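You operate a simulated robot arm through the tools that you are given. There is no shell and no other tool.

You run a simulated robot arm. Do the job below in one go: nothing can be reset, and whatever is moved stays where it is left.

## Task
Top the varnish up to the white line; wipe off the orange stain.
Fine: from the green can, none spilt; tank cover shut again; wipe with the green pad and put it back. Where these are worked on the way, their far stop is far enough and under half their travel is too little: tank cover. What is to be rubbed or washed off counts as gone when no trace of it is left.

It is judged by the outcome, as a careful person would: the job done as asked, and still so three seconds after it is handed in. It fails if anything else is knocked over, pushed out of place, dropped, spilled or broken. Lids that push on must go on centred and level and be pressed home; caps that screw on are set level and turned clockwise until they are tight.

## Robot
A 7-joint arm with a two-finger parallel gripper, fixed in place. Base frame: the origin is at the foot of the arm, x ahead of it, y to its left, z up; the work surface is at about z = 0.86. Lengths are in m, angles in rad, forces in N, time in s.
Its first joint turns from -2.601 to 2.601 rad. Payload 3.43 kg.
Tool frame: the origin (TCP) lies between the finger pads and is the grasp point; the fingertips stand 0.03 m ahead of it; z points along the fingers, y is the line along which they close. Largest opening 0.094 m; finger width 0.028, thickness 0.01; the body of the gripper, 0.05 by 0.096 m, starts 0.055 m behind the TCP.
Orientation is told as [roll, pitch, yaw] about the base's x, y, z axes, in that order, counted from this pose: with the fingers straight down and closing along the base's y, the tool's x points along the base's -x, its y along +y and its z along -z.

## Interface
- The arm moves only by the tool nudge_tool. Its argument "series" is a list that holds one entry, the list of rows, each a list of 7 numbers: the shift along the tool's x, y, z in units of 50 mm (1.0 is 50 mm), then the turn, a rotation vector about the tool's x, y, z in units of 8 degrees (1.0 is 8 degrees), then the gripper command, from -1 (fully open) to 1 (shut), values between in proportion. In form: [[[tx, ty, tz, wx, wy, wz, claw], ...]]. A call has 1 to 20 rows; each row shifts and turns the commanded pose from where the row before left it, along the tool's axes as they then stand. A call with a number of a shift or a turn outside -1 to 1 is refused whole. Each row takes 0.2 s and may step no farther than 0.05 m and 0.15 rad from the row before; otherwise, or with a gripper value out of range, the whole call is refused. Where a pose cannot be reached the arm comes as near as it can. A force on the tool above 90 N (or 10 N above the force at the start of the call, whichever is more), or a blocked arm, ends the call early, and 0.2 s more pass. The fingers move at their own pace (about 0.045 m/s each) and stop on an object; they squeeze with about 41 N. The grip force told is the motor's: it shows also when the fingers shut on nothing. Time passes only in rows, and 0.2 s behind the last, so rows that do not move let the fingers close. It gives the time, the measured TCP pose, the force on the tool (base axes), the opening and the grip force at its end, in the units of the frame above (readings bear some noise), with the torque about the TCP (base axes, N m) and any sound that the robot's microphone picked up, and new pictures: "views" is both (left out), scene, wrist or none.
- Cameras (640 x 400 px; columns grow to the right, rows downward): "scene" is fixed at [0.411, 0.6469, 1.6201]; the picture's right is [0.11, -0.99, 0.00], its down [-0.82, -0.09, -0.56] and it looks along [0.56, 0.06, -0.83] (base axes); focal length 329 px, centre (320, 200). "wrist" rides on the gripper at [0.076, 0.014, -0.103] in the tool frame; the picture's right is [-0.18, 0.98, 0.00], its down [-0.75, -0.14, -0.64] and it looks along [-0.63, -0.12, 0.77] (tool axes); focal length 243 px, centre (320, 200). There is no depth. A picture from a camera that has moved, and an enlarged one, comes with that camera's place and axes in the base frame and with its lens. The place of the scene camera against the robot may be out by one fixed shift of up to 0.025 m in any direction.
- enlarge(camera, box): a new picture of the part [left, top, right, bottom] of that camera's present view, enlarged. No time passes.
- job_done(): hands the job in; it is judged then, once.

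Nothing tells you positions but the pictures and the camera data. Unless the task says otherwise, let go and move clear before handing in.

The tools are called after "Emit:" by a JSON object that holds its "api" and its "payload". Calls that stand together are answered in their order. nudge_tool: Moves the arm, as the interface text tells. Its arguments: {"type":"object","properties":{"series":{"type":"array"},"views":{"type":"string","enum":["both","scene","wrist","none"]}},"required":["series"]} The other tools are called the same way: enlarge (camera, box) takes an enlarged picture of a part of a camera's view; job_done () hands the job in.

At the start:

```text
t: 0.0
eef_pos: [0.7307, 0.6661, 1.2577]
ee_rot: [0.006, -0.006, -0.001]
ft_force: [-0.2, -0.3, 0.1]
ft_torque: [-0.01, 0.02, 0.0]
finger_gap: 0.0939
finger_force: 0.1
```

scene: 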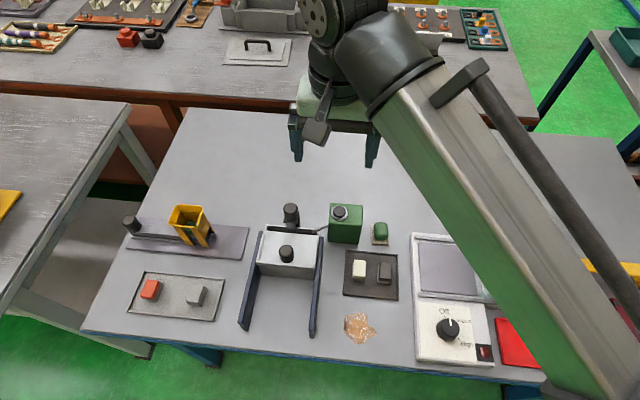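
wrist: 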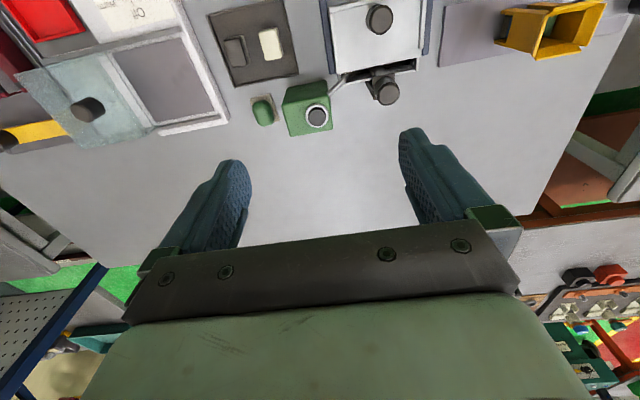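

I see a workbench with a grey tank (white lid with a knob, rails), a green can with a round cap/neck, a green pad next to it, and an orange stain on the bench. I'll take enlarged pictures to understand things first.

Emit:
{"api": "enlarge", "payload": {"camera": "scene", "box": [230, 180, 420, 350]}}

Emit:
{"api": "enlarge", "payload": {"camera": "wrist", "box": [200, 0, 440, 150]}}

Emit:
{"api": "enlarge", "payload": {"camera": "scene", "box": [100, 180, 260, 340]}}

Emit:
{"api": "enlarge", "payload": {"camera": "scene", "box": [320, 180, 440, 280]}}

```text
2.35 times, centred on (325, 265) of scene
camera zoom: at [0.411, 0.6469, 1.6201], right [0.11, -0.99, 0.0], down [-0.82, -0.09, -0.56], along [0.56, 0.06, -0.83], focal length 773 px, centre (308, 47)
```

zoom: 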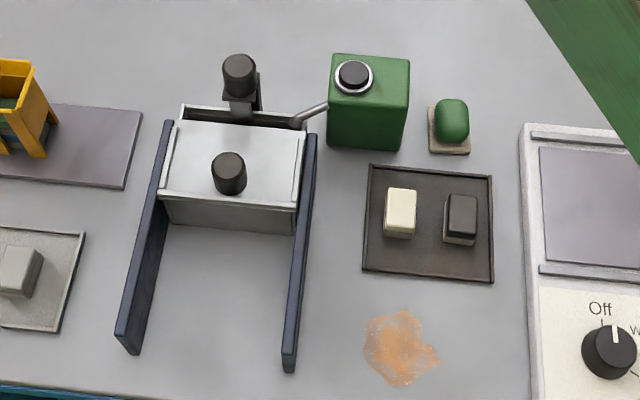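

```text
2.67 times, centred on (320, 75) of wrist
camera zoom: at [0.6537, 0.6776, 1.36], right [0.18, 0.98, 0.01], down [0.75, -0.15, 0.65], along [0.64, -0.11, -0.76], focal length 647 px, centre (320, 533)
```

zoom: 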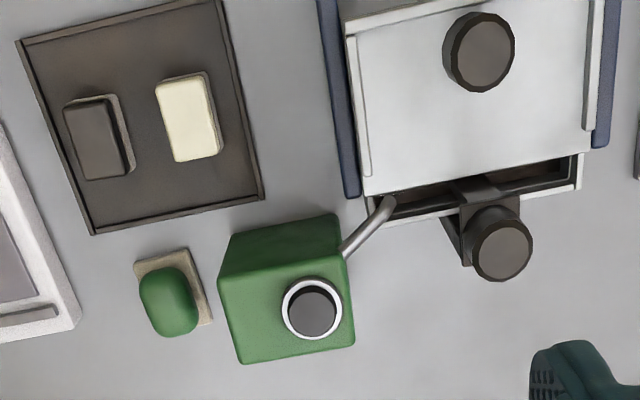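

```text
2.50 times, centred on (180, 260) of scene
camera zoom: at [0.411, 0.6469, 1.6201], right [0.11, -0.99, 0.0], down [-0.82, -0.09, -0.56], along [0.56, 0.06, -0.83], focal length 821 px, centre (670, 50)
```

zoom: 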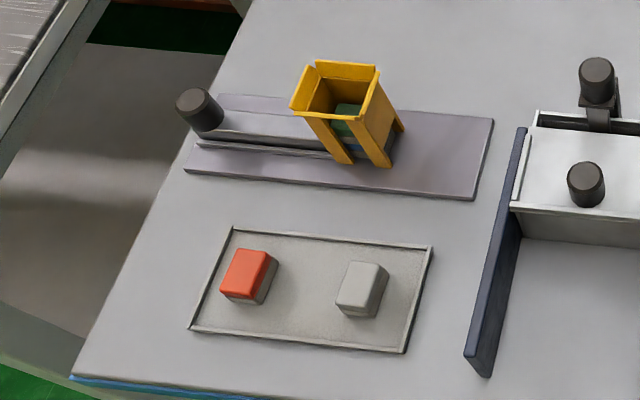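

```text
4.00 times, centred on (380, 230) of scene
camera zoom: at [0.411, 0.6469, 1.6201], right [0.11, -0.99, 0.0], down [-0.82, -0.09, -0.56], along [0.56, 0.06, -0.83], focal length 1314 px, centre (80, 80)
```

zoom: 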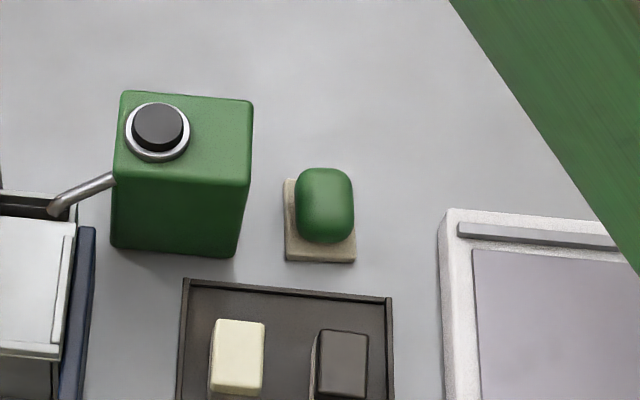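

The tank seems to be the grey box with a sliding white cover on blue rails, with the green can (button/cap on top and a spout toward the tank) beside it. I'll move the arm back to get a closer wrist view of the tank and can.

Emit:
{"api": "nudge_tool", "payload": {"series": [[[0.76, 0.3, 0.4, 0, 0, 0, -1], [0.76, 0.3, 0.4, 0, 0, 0, -1], [0.76, 0.3, 0.4, 0, 0, 0, -1], [0.76, 0.3, 0.4, 0, 0, 0, -1], [0.76, 0.3, 0.4, 0, 0, 0, -1]]]}}

```text
t: 1.2
eef_pos: [0.5401, 0.743, 1.1552]
ee_rot: [0.006, -0.007, 0.0]
ft_force: [0.8, 0.9, 1.2]
ft_torque: [0.02, -0.01, -0.03]
finger_gap: 0.0942
finger_force: 0.1
camera wrist: at [0.4615, 0.7562, 1.2597], right [0.18, 0.98, 0.01], down [0.75, -0.15, 0.65], along [0.64, -0.11, -0.76], focal length 243 px, centre (320, 200)
```

scene: 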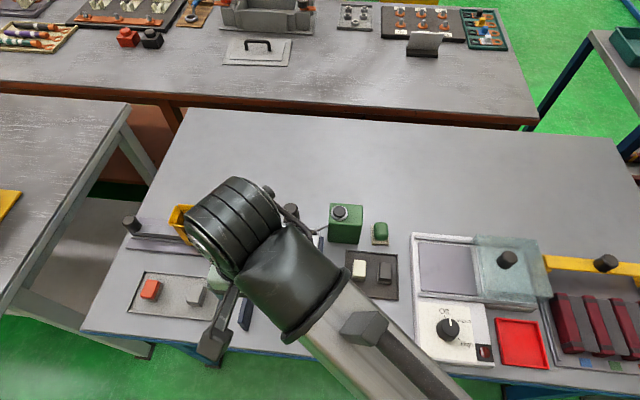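
wrist: 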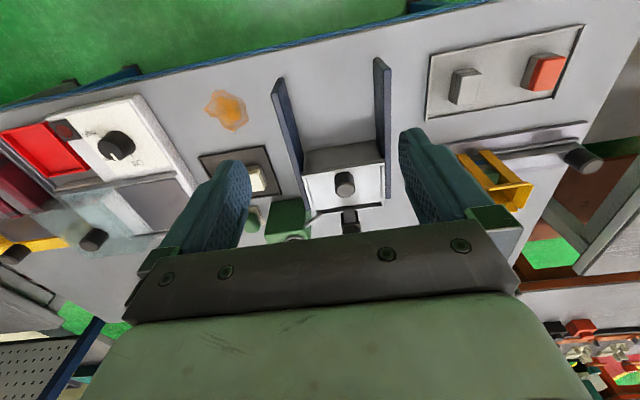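

The wrist camera now looks at the tank front. I'll zoom in on it and on the other stations to see the mechanisms.

Emit:
{"api": "enlarge", "payload": {"camera": "wrist", "box": [230, 50, 430, 250]}}

Emit:
{"api": "enlarge", "payload": {"camera": "wrist", "box": [440, 110, 640, 230]}}

Emit:
{"api": "enlarge", "payload": {"camera": "scene", "box": [320, 190, 640, 390]}}

```text
2.00 times, centred on (330, 150) of wrist
camera zoom: at [0.4615, 0.7562, 1.2597], right [0.18, 0.98, 0.01], down [0.75, -0.15, 0.65], along [0.64, -0.11, -0.76], focal length 485 px, centre (300, 300)
```

zoom: 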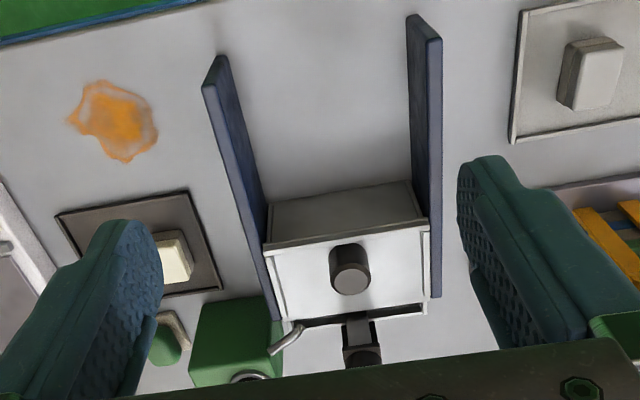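

```text
3.20 times, centred on (540, 170) of wrist
camera zoom: at [0.4615, 0.7562, 1.2597], right [0.18, 0.98, 0.01], down [0.75, -0.15, 0.65], along [0.64, -0.11, -0.76], focal length 776 px, centre (-384, 296)
```

zoom: 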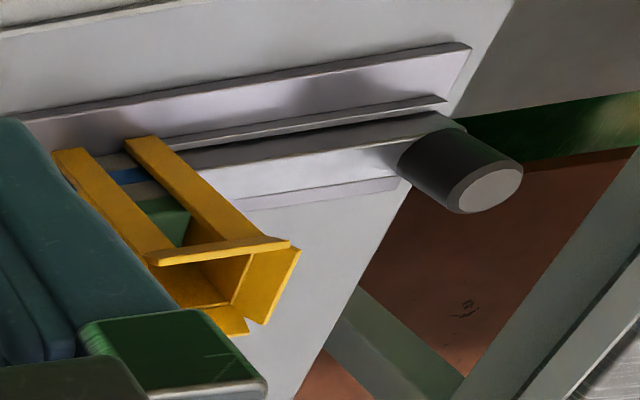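

```text
2.00 times, centred on (480, 290) of scene
camera zoom: at [0.411, 0.6469, 1.6201], right [0.11, -0.99, 0.0], down [-0.82, -0.09, -0.56], along [0.56, 0.06, -0.83], focal length 657 px, centre (0, 20)
```

zoom: 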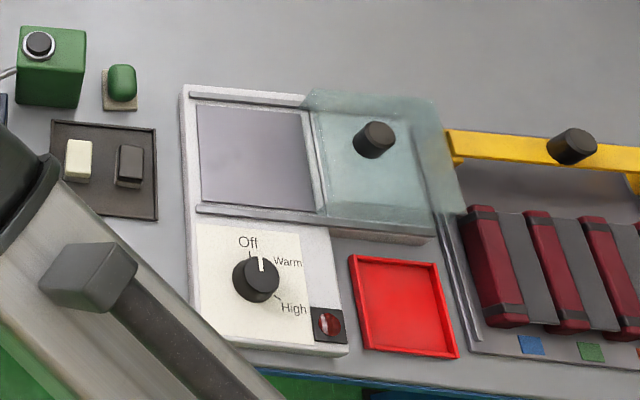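

The tank has a sliding cover with a knob; I need a closer look at the can's top, spout and the tank's back. I'll move the camera over the can/tank gap.

Emit:
{"api": "nudge_tool", "payload": {"series": [[[-0.8, -0.2, 0.1, 0, 0, 0, -1], [-0.8, -0.2, 0.1, 0, 0, 0, -1], [-0.8, -0.2, 0.1, 0, 0, 0, -1], [-0.8, -0.2, 0.1, 0, 0, 0, -1], [-0.8, -0.2, 0.1, 0, 0, 0, -1]]]}}

Emit:
{"api": "enlarge", "payload": {"camera": "wrist", "box": [230, 0, 430, 130]}}

Emit:
{"api": "enlarge", "payload": {"camera": "wrist", "box": [270, 60, 430, 160]}}

```text
t: 2.4
eef_pos: [0.7404, 0.6927, 1.1323]
ee_rot: [0.005, -0.007, 0.001]
ft_force: [-0.9, -0.2, 0.9]
ft_torque: [0.03, -0.02, 0.01]
finger_gap: 0.0943
finger_force: 0.0
camera wrist: at [0.6624, 0.7056, 1.2354], right [0.18, 0.98, 0.01], down [0.75, -0.14, 0.65], along [0.64, -0.11, -0.76], focal length 243 px, centre (320, 200)
```

scene: 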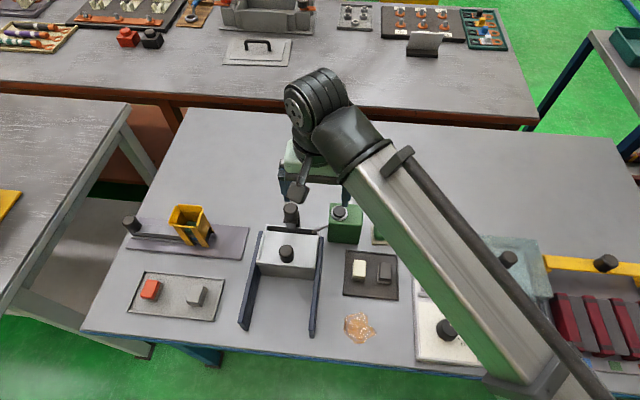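
wrist: 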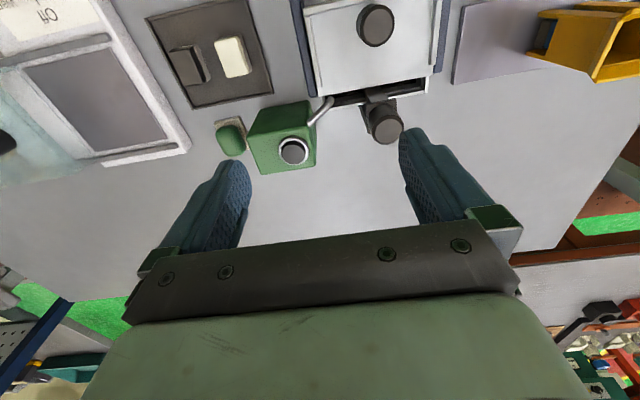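

```text
3.08 times, centred on (330, 65) of wrist
camera zoom: at [0.6624, 0.7056, 1.2354], right [0.18, 0.98, 0.01], down [0.75, -0.14, 0.65], along [0.64, -0.11, -0.76], focal length 746 px, centre (289, 615)
```

zoom: 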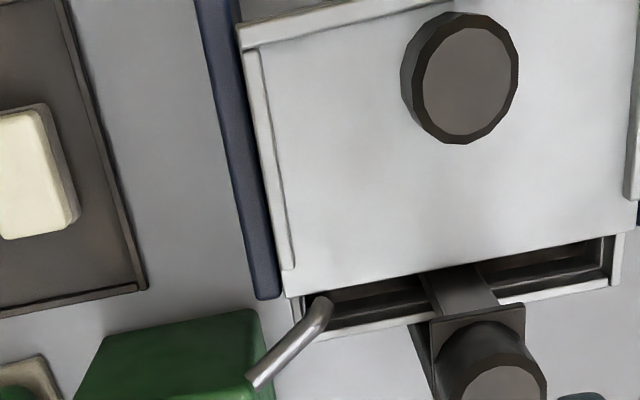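

```text
4.00 times, centred on (350, 110) of wrist
camera zoom: at [0.6624, 0.7056, 1.2354], right [0.18, 0.98, 0.01], down [0.75, -0.14, 0.65], along [0.64, -0.11, -0.76], focal length 970 px, centre (200, 560)
```

zoom: 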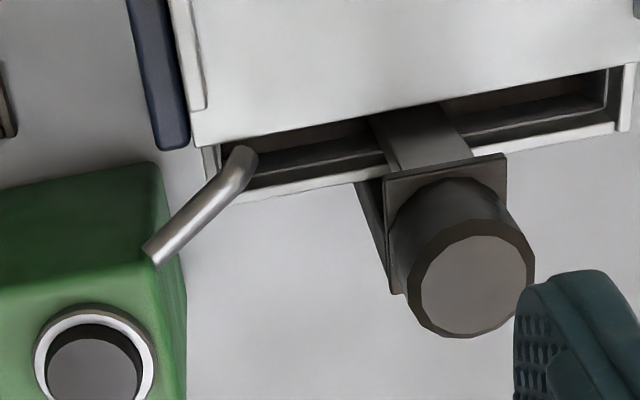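

The can looks like a pump can: a black push button on top and a spout whose tip hangs over the tank's back slot; the cover slides on the rails by its knob (around 0.694, 0.757, top ≈0.96). I'll move above the cover knob and look.

Emit:
{"api": "nudge_tool", "payload": {"series": [[[0.31, 0.43, 0.45, 0, 0, 0, -1], [0.31, 0.43, 0.45, 0, 0, 0, -1], [0.31, 0.43, 0.45, 0, 0, 0, -1], [0, 0, 0.0, 0, 0, 0, -1]]]}}

Emit:
{"api": "enlarge", "payload": {"camera": "wrist", "box": [220, 0, 440, 150]}}

```text
t: 3.4
eef_pos: [0.6945, 0.7568, 1.0631]
ee_rot: [0.007, -0.005, 0.0]
ft_force: [0.3, -0.1, -0.2]
ft_torque: [-0.05, 0.0, -0.01]
finger_gap: 0.0938
finger_force: 0.0
camera wrist: at [0.6167, 0.7705, 1.1664], right [0.18, 0.98, 0.01], down [0.75, -0.15, 0.65], along [0.64, -0.11, -0.76], focal length 243 px, centre (320, 200)
```

scene: 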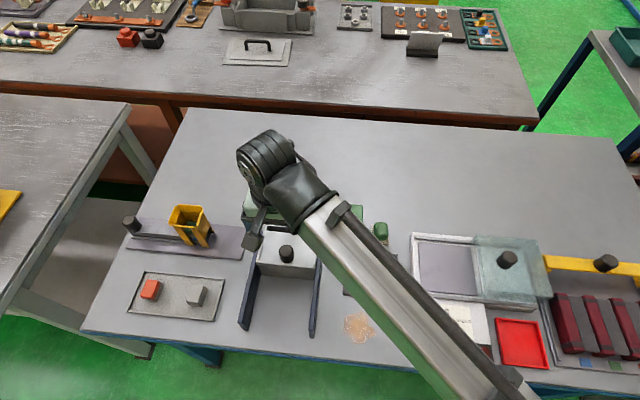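
wrist: 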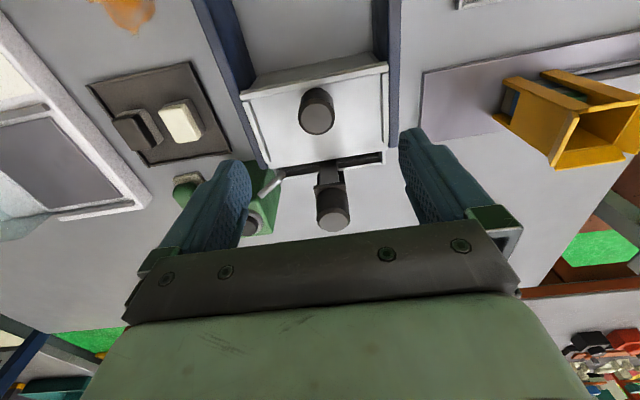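

```text
2.67 times, centred on (330, 75) of wrist
camera zoom: at [0.6167, 0.7705, 1.1664], right [0.18, 0.98, 0.01], down [0.75, -0.15, 0.65], along [0.64, -0.11, -0.76], focal length 647 px, centre (293, 533)
```

zoom: 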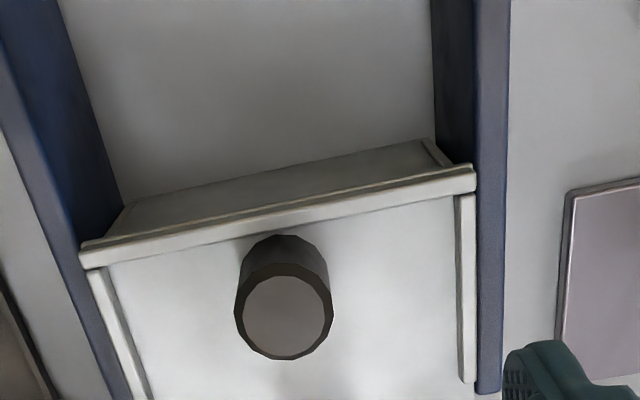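

Reach is fine here. Before grabbing, let me look closer at how the cover sits relative to the crossbar and rails.

Emit:
{"api": "enlarge", "payload": {"camera": "wrist", "box": [230, 50, 320, 110]}}

Emit:
{"api": "enlarge", "payload": {"camera": "wrist", "box": [340, 40, 420, 95]}}

Emit:
{"api": "enlarge", "payload": {"camera": "wrist", "box": [240, 120, 420, 240]}}

Emit:
{"api": "enlarge", "payload": {"camera": "scene", "box": [230, 220, 330, 345]}}

```text
6.67 times, centred on (275, 80) of wrist
camera zoom: at [0.6167, 0.7705, 1.1664], right [0.18, 0.98, 0.01], down [0.75, -0.15, 0.65], along [0.64, -0.11, -0.76], focal length 1618 px, centre (620, 1000)
```

zoom: 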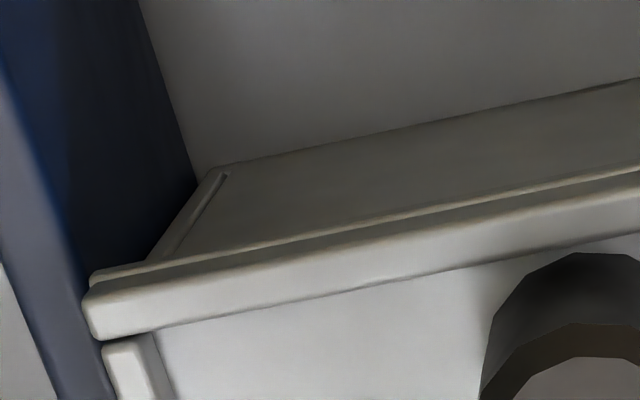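

```text
7.27 times, centred on (380, 68) of wrist
camera zoom: at [0.6167, 0.7705, 1.1664], right [0.18, 0.98, 0.01], down [0.75, -0.15, 0.65], along [0.64, -0.11, -0.76], focal length 1764 px, centre (-116, 1164)
```

zoom: 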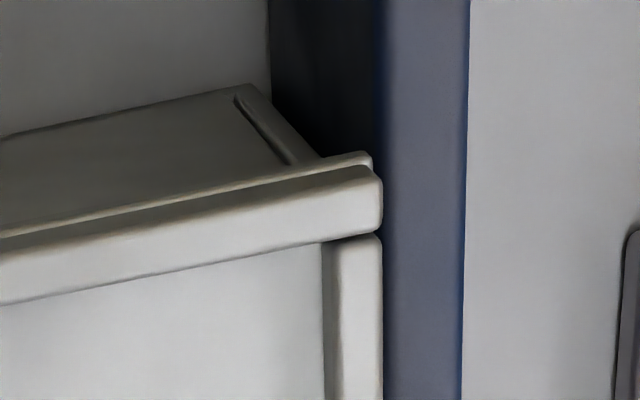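

```text
3.33 times, centred on (330, 180) of wrist
camera zoom: at [0.6167, 0.7705, 1.1664], right [0.18, 0.98, 0.01], down [0.75, -0.15, 0.65], along [0.64, -0.11, -0.76], focal length 809 px, centre (287, 267)
```

zoom: 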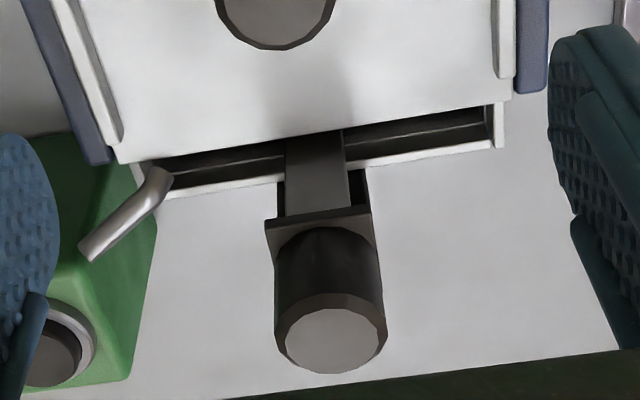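

```text
3.20 times, centred on (280, 282) of scene
camera zoom: at [0.411, 0.6469, 1.6201], right [0.11, -0.99, 0.0], down [-0.82, -0.09, -0.56], along [0.56, 0.06, -0.83], focal length 1051 px, centre (448, -64)
```

zoom: 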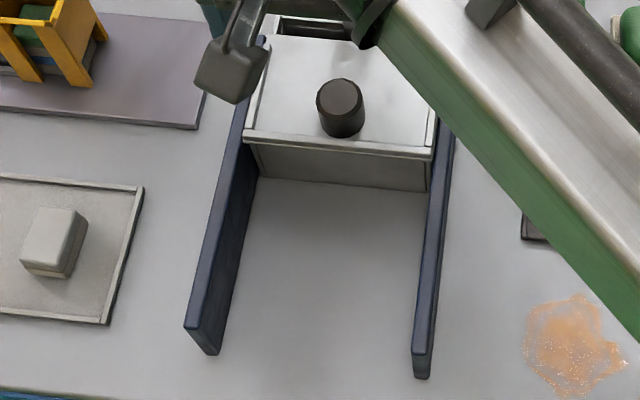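

The knob is centred near (0.695, 0.755) with top ≈0.964 and cover surface ≈0.937. I'll lower with fingers open around it, then close.

Emit:
{"api": "nudge_tool", "payload": {"series": [[[0, -0.02, 0.44, 0, 0, 0, -1], [0, -0.02, 0.44, 0, 0, 0, -1], [0, 0, 0.44, 0, 0, 0, -1], [0, 0, 0.4, 0, 0, 0, -1], [0, 0, 0, 0, 0, 0, -1]]]}}

Emit:
{"api": "enlarge", "payload": {"camera": "wrist", "box": [220, 50, 440, 250]}}

```text
t: 4.6
eef_pos: [0.6974, 0.7536, 0.9797]
ee_rot: [0.006, -0.006, -0.001]
ft_force: [0.3, 0.4, 0.1]
ft_torque: [0.03, 0.0, 0.0]
finger_gap: 0.0939
finger_force: 0.1
camera wrist: at [0.6197, 0.767, 1.081], right [0.18, 0.98, 0.01], down [0.75, -0.15, 0.65], along [0.64, -0.11, -0.76], focal length 243 px, centre (320, 200)
```

scene: 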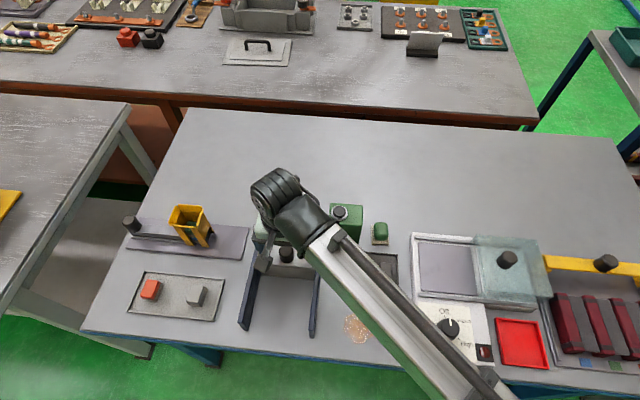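
wrist: 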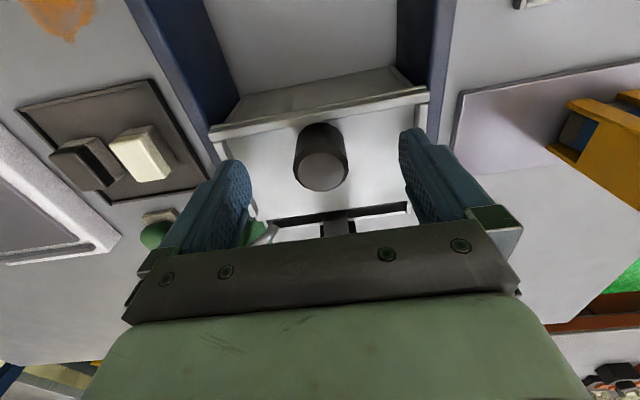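

```text
2.00 times, centred on (330, 150) of wrist
camera zoom: at [0.6197, 0.767, 1.081], right [0.18, 0.98, 0.01], down [0.75, -0.15, 0.65], along [0.64, -0.11, -0.76], focal length 485 px, centre (300, 300)
```

zoom: 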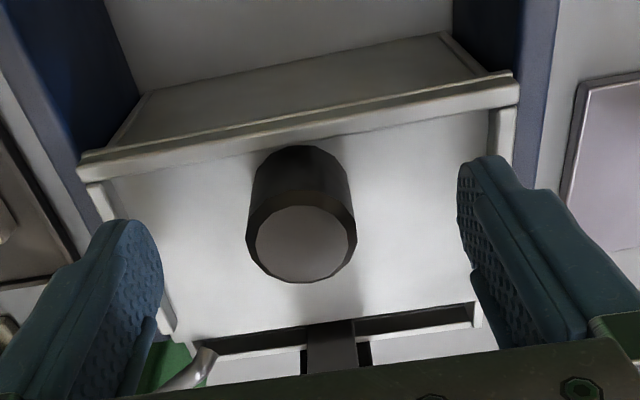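

The knob is centred between the fingers. I'll lower a little and close on it.

Emit:
{"api": "nudge_tool", "payload": {"series": [[[0, 0, 0.1, 0, 0, 0, -1], [0, 0, 0, 0, 0, 0, 1], [0, 0, 0, 0, 0, 0, 1], [0, 0, 0, 0, 0, 0, 1], [0, 0, 0, 0, 0, 0, 1], [0, 0, 0, 0, 0, 0, 1]]], "views": "wrist"}}

```text
t: 6.0
eef_pos: [0.6975, 0.7541, 0.9729]
ee_rot: [0.007, -0.006, 0.001]
ft_force: [0.0, 4.1, 0.2]
ft_torque: [-0.56, -0.02, -0.01]
finger_gap: 0.0317
finger_force: 40.0
camera wrist: at [0.6195, 0.7679, 1.0761], right [0.18, 0.98, 0.01], down [0.75, -0.14, 0.65], along [0.64, -0.11, -0.76], focal length 243 px, centre (320, 200)
```

wrist: 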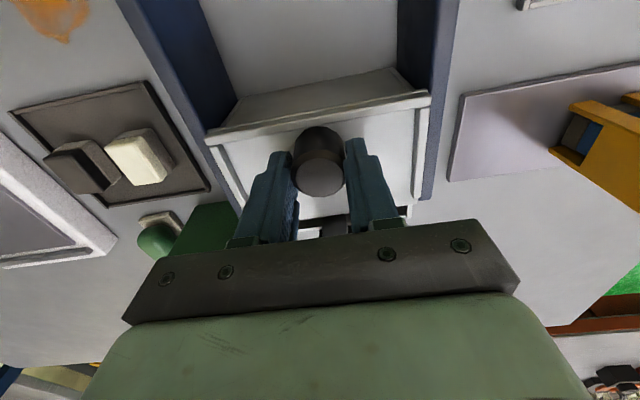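

The knob is gripped. I'll pull the cover gently along -x and watch the forces.

Emit:
{"api": "nudge_tool", "payload": {"series": [[[0.2, 0, 0, 0, 0, 0, 1], [0.2, 0, 0, 0, 0, 0, 1], [0.2, 0, 0, 0, 0, 0, 1]]]}}

```text
t: 6.8
eef_pos: [0.6673, 0.7553, 0.9731]
ee_rot: [0.006, -0.007, 0.0]
ft_force: [-0.3, 7.0, 1.5]
ft_torque: [-0.66, -0.25, -0.01]
finger_gap: 0.0316
finger_force: 45.3
camera wrist: at [0.5901, 0.7679, 1.0761], right [0.18, 0.98, 0.01], down [0.75, -0.15, 0.65], along [0.64, -0.11, -0.76], focal length 243 px, centre (320, 200)
```

scene: 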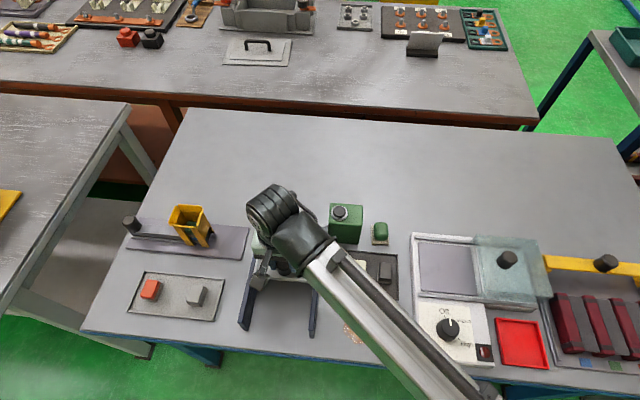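
wrist: 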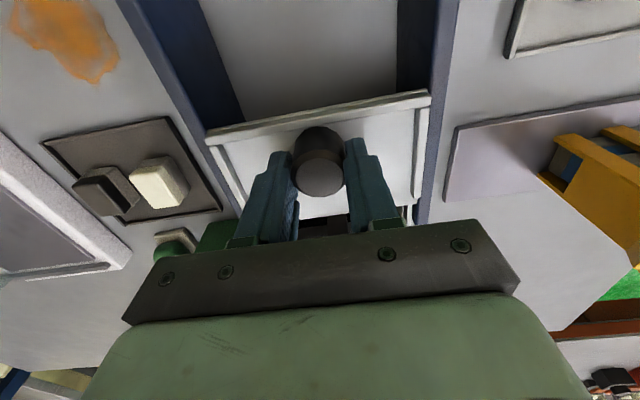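

The cover slides freely. I'll continue to pull it to its stop, easing the sideways force a bit.

Emit:
{"api": "nudge_tool", "payload": {"series": [[[0.2, 0.02, 0, 0, 0, 0, 1], [0.2, 0.02, 0, 0, 0, 0, 1], [0.2, 0.0, 0, 0, 0, 0, 1]]]}}

Emit:
{"api": "enlarge", "payload": {"camera": "scene", "box": [220, 180, 400, 345]}}

```text
t: 7.6
eef_pos: [0.6363, 0.7553, 0.9732]
ee_rot: [0.007, -0.006, 0.001]
ft_force: [1.2, 2.6, 14.1]
ft_torque: [-0.72, 0.28, 0.07]
finger_gap: 0.0315
finger_force: 44.9
camera wrist: at [0.5582, 0.7679, 1.0761], right [0.18, 0.98, 0.01], down [0.75, -0.15, 0.65], along [0.64, -0.11, -0.76], focal length 243 px, centre (320, 200)
```

scene: 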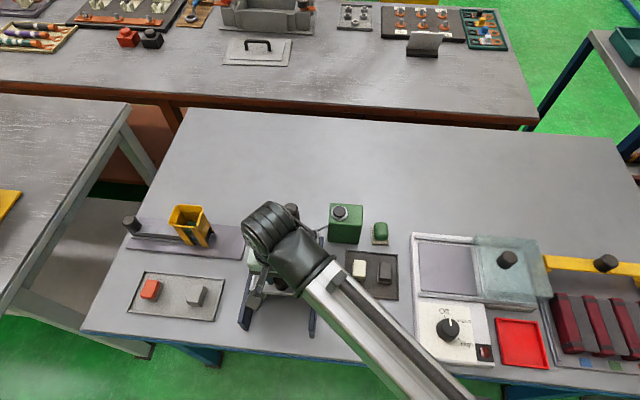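
wrist: 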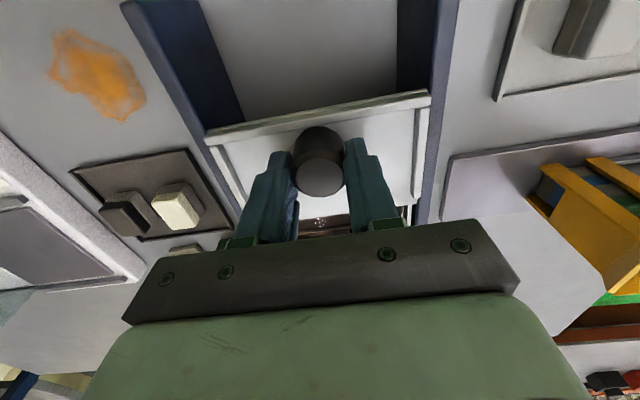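

```text
2.42 times, centred on (310, 262) of scene
camera zoom: at [0.411, 0.6469, 1.6201], right [0.11, -0.99, 0.0], down [-0.82, -0.09, -0.56], along [0.56, 0.06, -0.83], focal length 797 px, centre (344, 48)
```

zoom: 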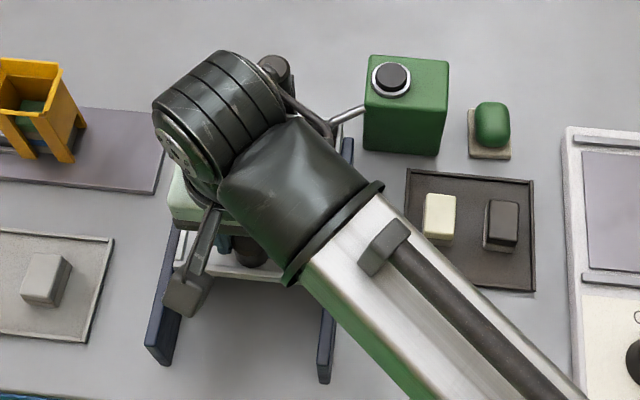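

Emit:
{"api": "nudge_tool", "payload": {"series": [[[0.2, 0, -0.02, 0, 0, 0, 1], [0.2, 0, 0, 0, 0, 0, 1]]]}}

```text
t: 8.2
eef_pos: [0.6167, 0.7549, 0.9732]
ee_rot: [0.004, -0.007, 0.0]
ft_force: [-0.2, -2.8, 4.2]
ft_torque: [-0.55, -0.53, -0.06]
finger_gap: 0.0316
finger_force: 45.2
camera wrist: at [0.5389, 0.7681, 1.076], right [0.18, 0.98, 0.01], down [0.75, -0.14, 0.65], along [0.64, -0.11, -0.76], focal length 243 px, centre (320, 200)
```

scene: 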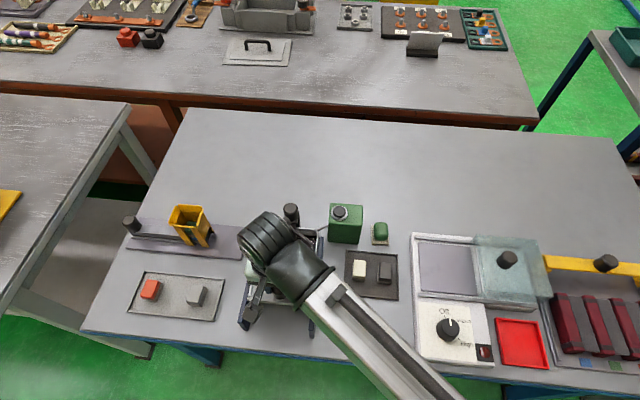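
wrist: 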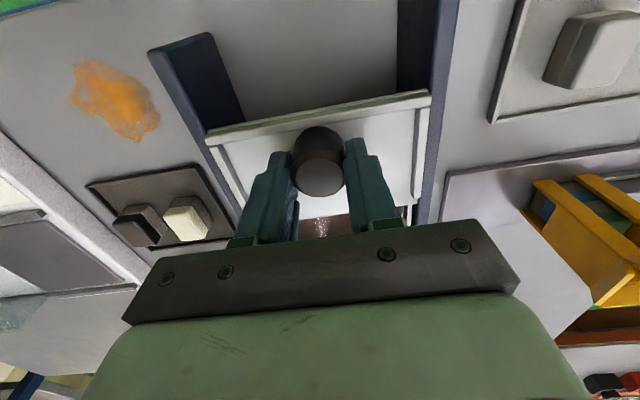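

Still sliding (about 80 mm so far). I continue in small steps until the stop.

Emit:
{"api": "nudge_tool", "payload": {"series": [[[0.15, 0, 0, 0, 0, 0, 1], [0.15, 0, 0, 0, 0, 0, 1]]], "views": "wrist"}}

```text
t: 8.8
eef_pos: [0.6043, 0.7551, 0.9731]
ee_rot: [0.005, -0.007, 0.001]
ft_force: [1.6, -3.8, -10.6]
ft_torque: [-0.75, -1.11, 0.12]
finger_gap: 0.0317
finger_force: 45.4
camera wrist: at [0.5251, 0.7682, 1.0761], right [0.18, 0.98, 0.01], down [0.75, -0.14, 0.65], along [0.64, -0.11, -0.76], focal length 243 px, centre (320, 200)
```

wrist: 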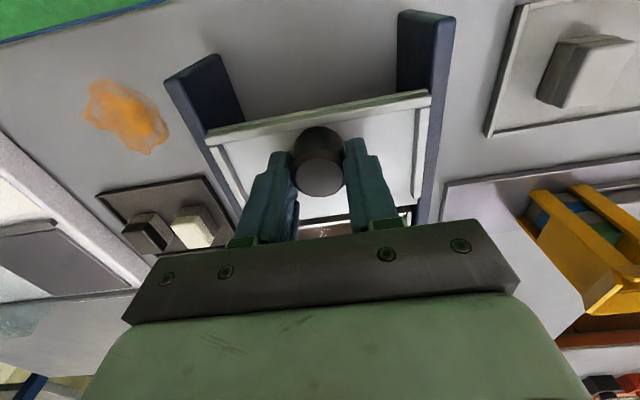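

Emit:
{"api": "nudge_tool", "payload": {"series": [[[0.1, 0, 0.01, 0, 0, 0, 1], [0, 0, 0, 0, 0, 0, 1]]], "views": "none"}}

```text
t: 9.4
eef_pos: [0.5982, 0.7558, 0.9728]
ee_rot: [0.004, -0.005, -0.001]
ft_force: [-0.2, -5.8, -6.0]
ft_torque: [-1.06, -0.57, 0.04]
finger_gap: 0.0318
finger_force: 45.4
```

Emit:
{"api": "nudge_tool", "payload": {"series": [[[0.12, 0, 0.01, 0, 0, 0, 1], [0.12, -0.01, 0, 0, 0, 0, 1], [0, 0, 0, 0, 0, 0, 1]]]}}

```text
t: 10.2
eef_pos: [0.59, 0.7548, 0.9726]
ee_rot: [0.006, -0.013, -0.002]
ft_force: [36.5, -4.6, 6.6]
ft_torque: [-0.86, -0.84, -0.01]
finger_gap: 0.032
finger_force: 44.8
camera wrist: at [0.5114, 0.7683, 1.0752], right [0.19, 0.98, 0.01], down [0.74, -0.15, 0.65], along [0.64, -0.12, -0.76], focal length 243 px, centre (320, 200)
```

scene: 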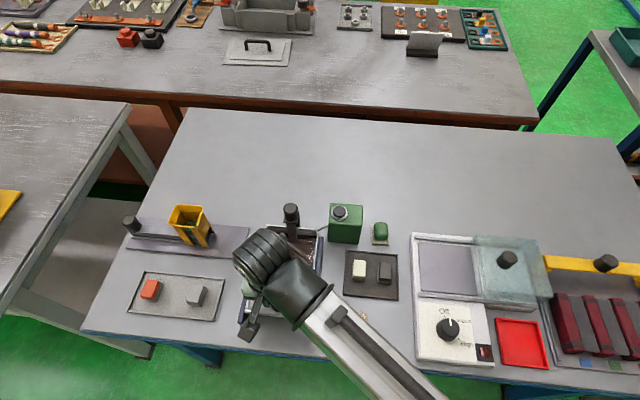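
wrist: 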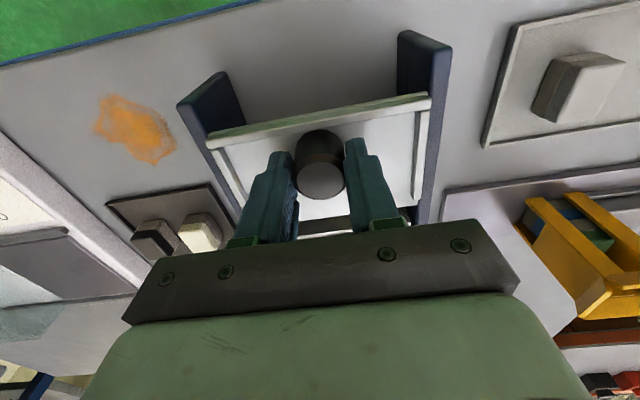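

The far stop is reached (36 N, ~107 mm travel). I'll relax, release the knob and rise, then look into the tank.

Emit:
{"api": "nudge_tool", "payload": {"series": [[[-0.08, 0, 0, 0, 0, 0, 1], [0, 0, 0, 0, 0, 0, -0.2], [0, 0, 0, 0, 0, 0, -0.2], [0, 0, 0, 0, 0, 0, -0.2], [0, 0, -0.4, 0, 0, 0, -0.2], [0, 0, -0.8, 0, 0, 0, -0.2], [0, 0, -0.8, 0, 0, 0, -0.2], [0, 0, -0.8, 0, 0, 0, -0.2]]]}}

Emit:
{"api": "enlarge", "payload": {"camera": "scene", "box": [220, 180, 400, 345]}}

Emit:
{"api": "enlarge", "payload": {"camera": "wrist", "box": [220, 60, 440, 230]}}

```text
t: 12.0
eef_pos: [0.5878, 0.7599, 1.1145]
ee_rot: [0.005, -0.007, 0.001]
ft_force: [0.2, 0.5, -0.1]
ft_torque: [-0.02, 0.0, 0.0]
finger_gap: 0.0565
finger_force: 0.1
camera wrist: at [0.5102, 0.7725, 1.2163], right [0.18, 0.98, 0.01], down [0.75, -0.14, 0.65], along [0.64, -0.11, -0.76], focal length 243 px, centre (320, 200)
```

scene: 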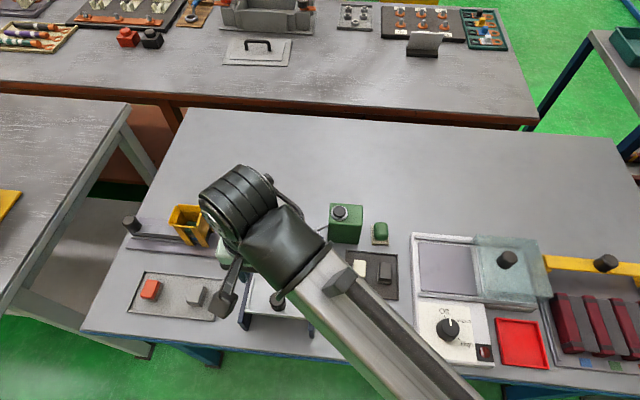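
wrist: 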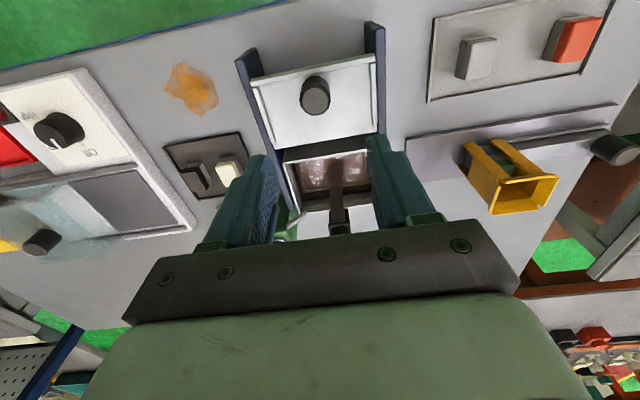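

```text
2.42 times, centred on (310, 262) of scene
camera zoom: at [0.411, 0.6469, 1.6201], right [0.11, -0.99, 0.0], down [-0.82, -0.09, -0.56], along [0.56, 0.06, -0.83], focal length 797 px, centre (344, 48)
```

zoom: 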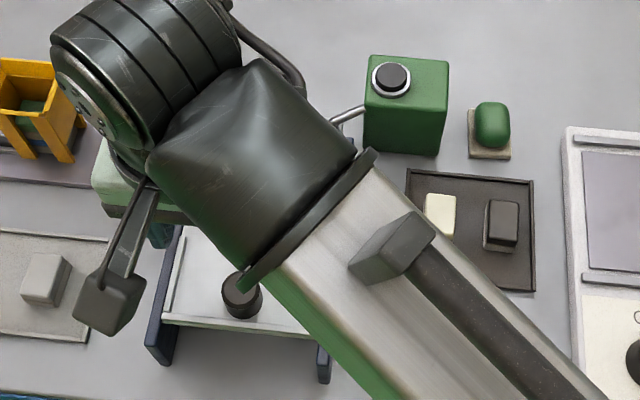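

```text
2.35 times, centred on (330, 145) of wrist
camera zoom: at [0.5102, 0.7725, 1.2163], right [0.18, 0.98, 0.01], down [0.75, -0.14, 0.65], along [0.64, -0.11, -0.76], focal length 571 px, centre (296, 329)
```

zoom: 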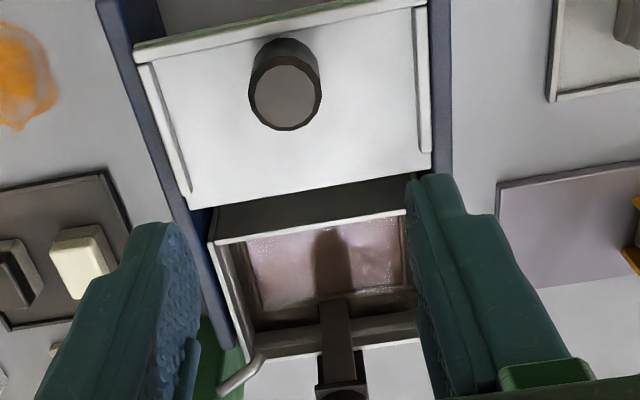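

The cover is open and I can see the varnish surface inside. I'll move the camera above the tank for a better look at the level and the white line.

Emit:
{"api": "nudge_tool", "payload": {"series": [[[-0.85, -0.1, 0.0, 0, 0, 0, -1], [-0.85, -0.1, 0.0, 0, 0, 0, -1], [-0.85, -0.1, 0.0, 0, 0, 0, -1], [0, 0, 0, 0, 0, 0, -1]]]}}

Emit:
{"api": "enlarge", "payload": {"camera": "wrist", "box": [240, 20, 420, 160]}}

Emit:
{"api": "enlarge", "payload": {"camera": "scene", "box": [250, 190, 350, 290]}}

```text
t: 13.0
eef_pos: [0.7135, 0.7403, 1.116]
ee_rot: [0.008, -0.006, 0.0]
ft_force: [-1.0, -0.3, -0.1]
ft_torque: [-0.02, -0.01, -0.02]
finger_gap: 0.0942
finger_force: 0.0
camera wrist: at [0.6346, 0.7539, 1.2194], right [0.18, 0.98, 0.01], down [0.75, -0.14, 0.65], along [0.64, -0.11, -0.76], focal length 243 px, centre (320, 200)
```

scene: 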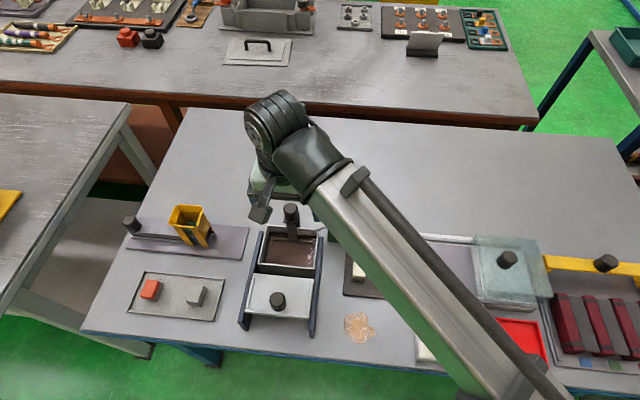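
wrist: 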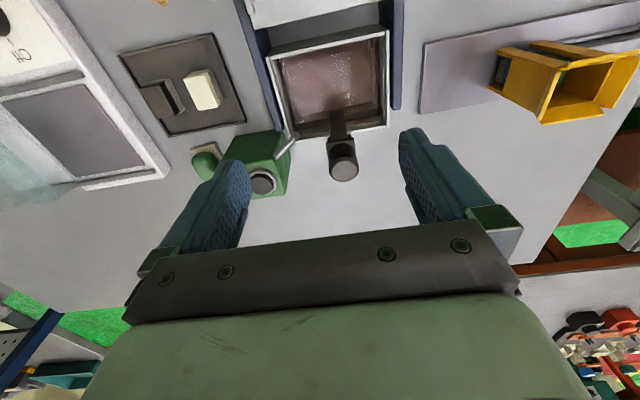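

```text
2.86 times, centred on (330, 90) of wrist
camera zoom: at [0.6346, 0.7539, 1.2194], right [0.18, 0.98, 0.01], down [0.75, -0.14, 0.65], along [0.64, -0.11, -0.76], focal length 693 px, centre (291, 514)
```

zoom: 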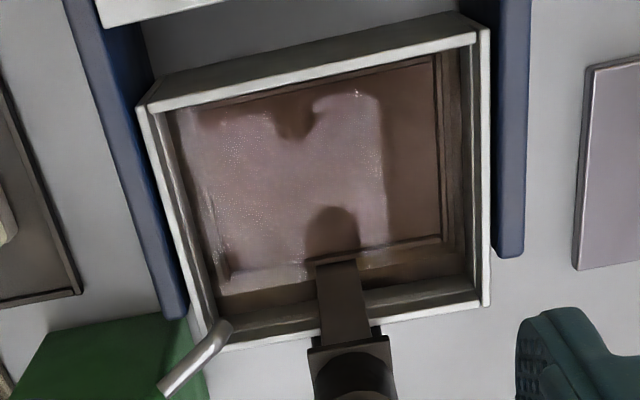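

```text
4.00 times, centred on (300, 240) of scene
camera zoom: at [0.411, 0.6469, 1.6201], right [0.11, -0.99, 0.0], down [-0.82, -0.09, -0.56], along [0.56, 0.06, -0.83], focal length 1314 px, centre (400, 40)
```

zoom: 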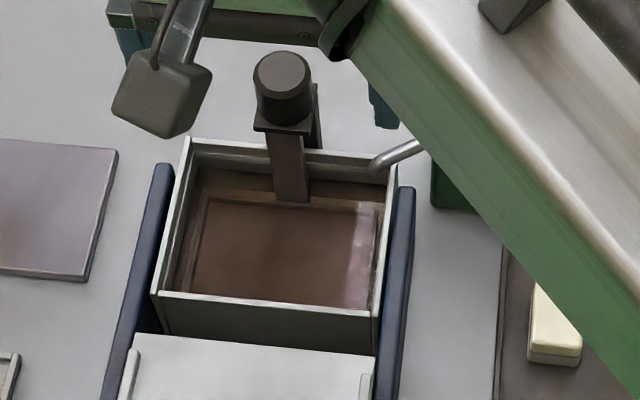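

Emit:
{"api": "enlarge", "payload": {"camera": "wrist", "box": [270, 85, 400, 145]}}

Emit:
{"api": "enlarge", "payload": {"camera": "wrist", "box": [340, 20, 400, 120]}}

Emit:
{"api": "enlarge", "payload": {"camera": "wrist", "box": [265, 35, 335, 135]}}

Emit:
{"api": "enlarge", "payload": {"camera": "scene", "box": [285, 220, 330, 275]}}

Emit:
{"api": "enlarge", "payload": {"camera": "scene", "box": [255, 220, 305, 275]}}

```text
4.92 times, centred on (335, 115) of wrist
camera zoom: at [0.6346, 0.7539, 1.2194], right [0.18, 0.98, 0.01], down [0.75, -0.14, 0.65], along [0.64, -0.11, -0.76], focal length 1194 px, centre (246, 618)
```

zoom: 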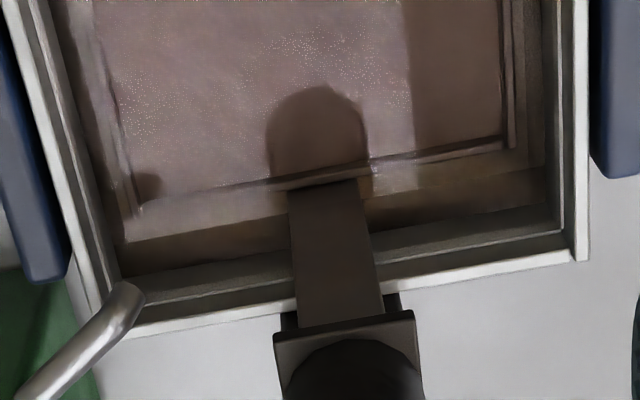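

```text
4.00 times, centred on (370, 70) of wrist
camera zoom: at [0.6346, 0.7539, 1.2194], right [0.18, 0.98, 0.01], down [0.75, -0.14, 0.65], along [0.64, -0.11, -0.76], focal length 970 px, centre (120, 720)
```

zoom: 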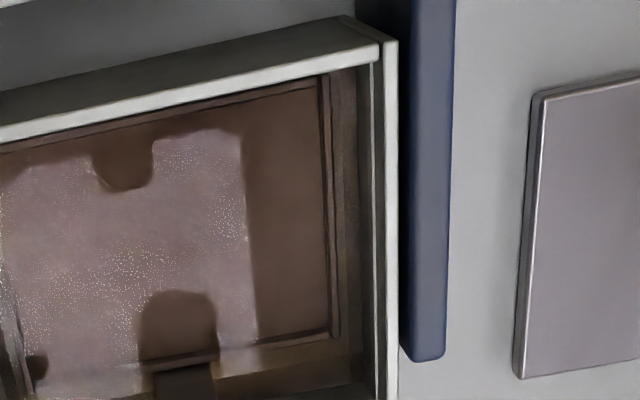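

```text
4.00 times, centred on (300, 85) of wrist
camera zoom: at [0.6346, 0.7539, 1.2194], right [0.18, 0.98, 0.01], down [0.75, -0.14, 0.65], along [0.64, -0.11, -0.76], focal length 970 px, centre (400, 660)
```

zoom: 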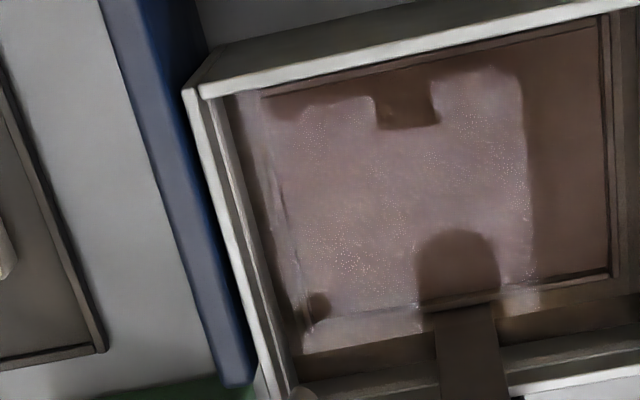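

```text
7.27 times, centred on (308, 248) of scene
camera zoom: at [0.411, 0.6469, 1.6201], right [0.11, -0.99, 0.0], down [-0.82, -0.09, -0.56], along [0.56, 0.06, -0.83], focal length 2390 px, centre (411, -146)
```

zoom: 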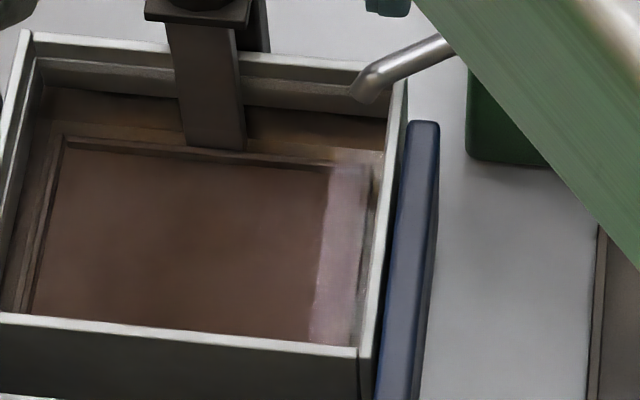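

```text
7.27 times, centred on (280, 248) of scene
camera zoom: at [0.411, 0.6469, 1.6201], right [0.11, -0.99, 0.0], down [-0.82, -0.09, -0.56], along [0.56, 0.06, -0.83], focal length 2390 px, centre (611, -146)
```

zoom: 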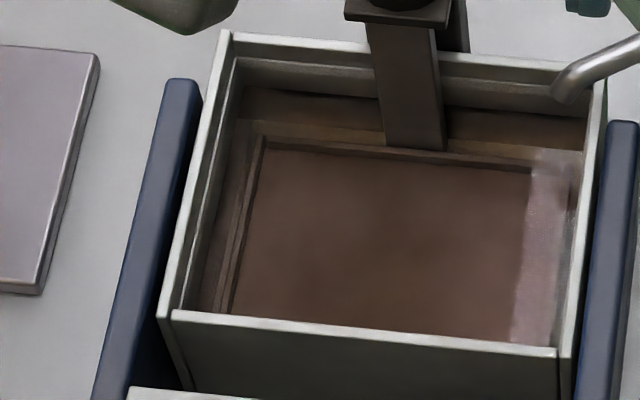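

Emit:
{"api": "enlarge", "payload": {"camera": "scene", "box": [262, 222, 286, 237]}}

Emit:
{"api": "enlarge", "payload": {"camera": "scene", "box": [296, 224, 324, 242]}}

Emit:
{"api": "enlarge", "payload": {"camera": "wrist", "box": [350, 100, 395, 130]}}

Emit:
{"api": "enlarge", "payload": {"camera": "wrist", "box": [280, 110, 325, 155]}}

```text
16.00 times, centred on (274, 230) of scene
camera zoom: at [0.411, 0.6469, 1.6201], right [0.11, -0.99, 0.0], down [-0.82, -0.09, -0.56], along [0.56, 0.06, -0.83], focal length 5257 px, centre (1056, -272)
```

zoom: 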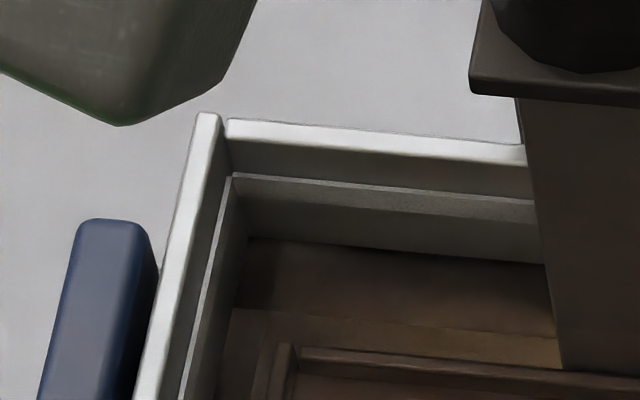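

```text
16.00 times, centred on (310, 233) of scene
camera zoom: at [0.411, 0.6469, 1.6201], right [0.11, -0.99, 0.0], down [-0.82, -0.09, -0.56], along [0.56, 0.06, -0.83], focal length 5257 px, centre (480, -328)
```

zoom: 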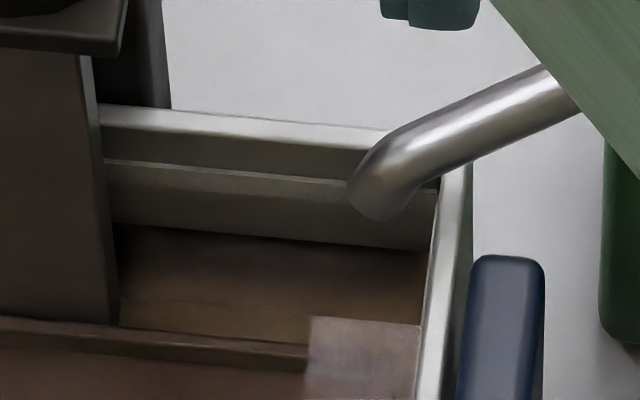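

```text
13.33 times, centred on (372, 115) of wrist
camera zoom: at [0.6346, 0.7539, 1.2194], right [0.18, 0.98, 0.01], down [0.75, -0.14, 0.65], along [0.64, -0.11, -0.76], focal length 3235 px, centre (-380, 1333)
```

zoom: 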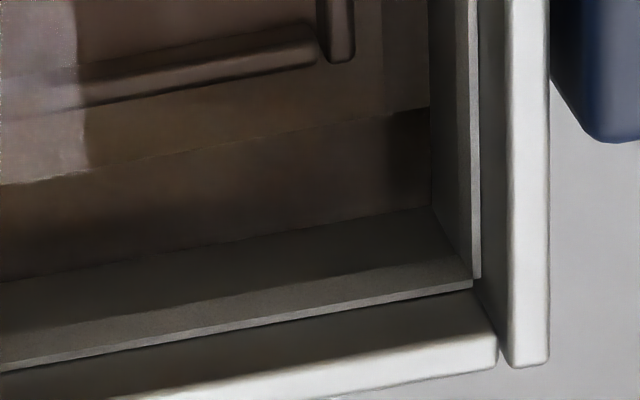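

```text
8.89 times, centred on (302, 132) of wrist
camera zoom: at [0.6346, 0.7539, 1.2194], right [0.18, 0.98, 0.01], down [0.75, -0.14, 0.65], along [0.64, -0.11, -0.76], focal length 2157 px, centre (476, 800)
```

zoom: 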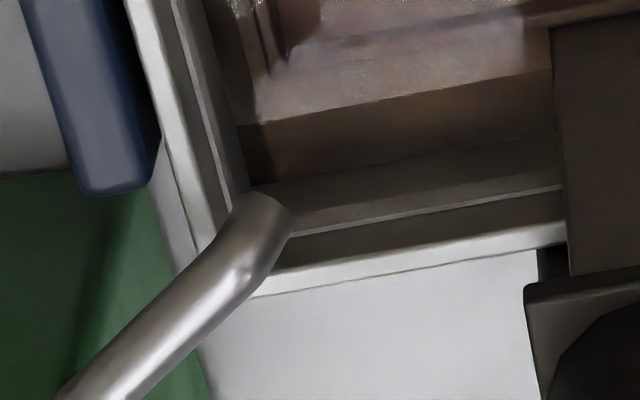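

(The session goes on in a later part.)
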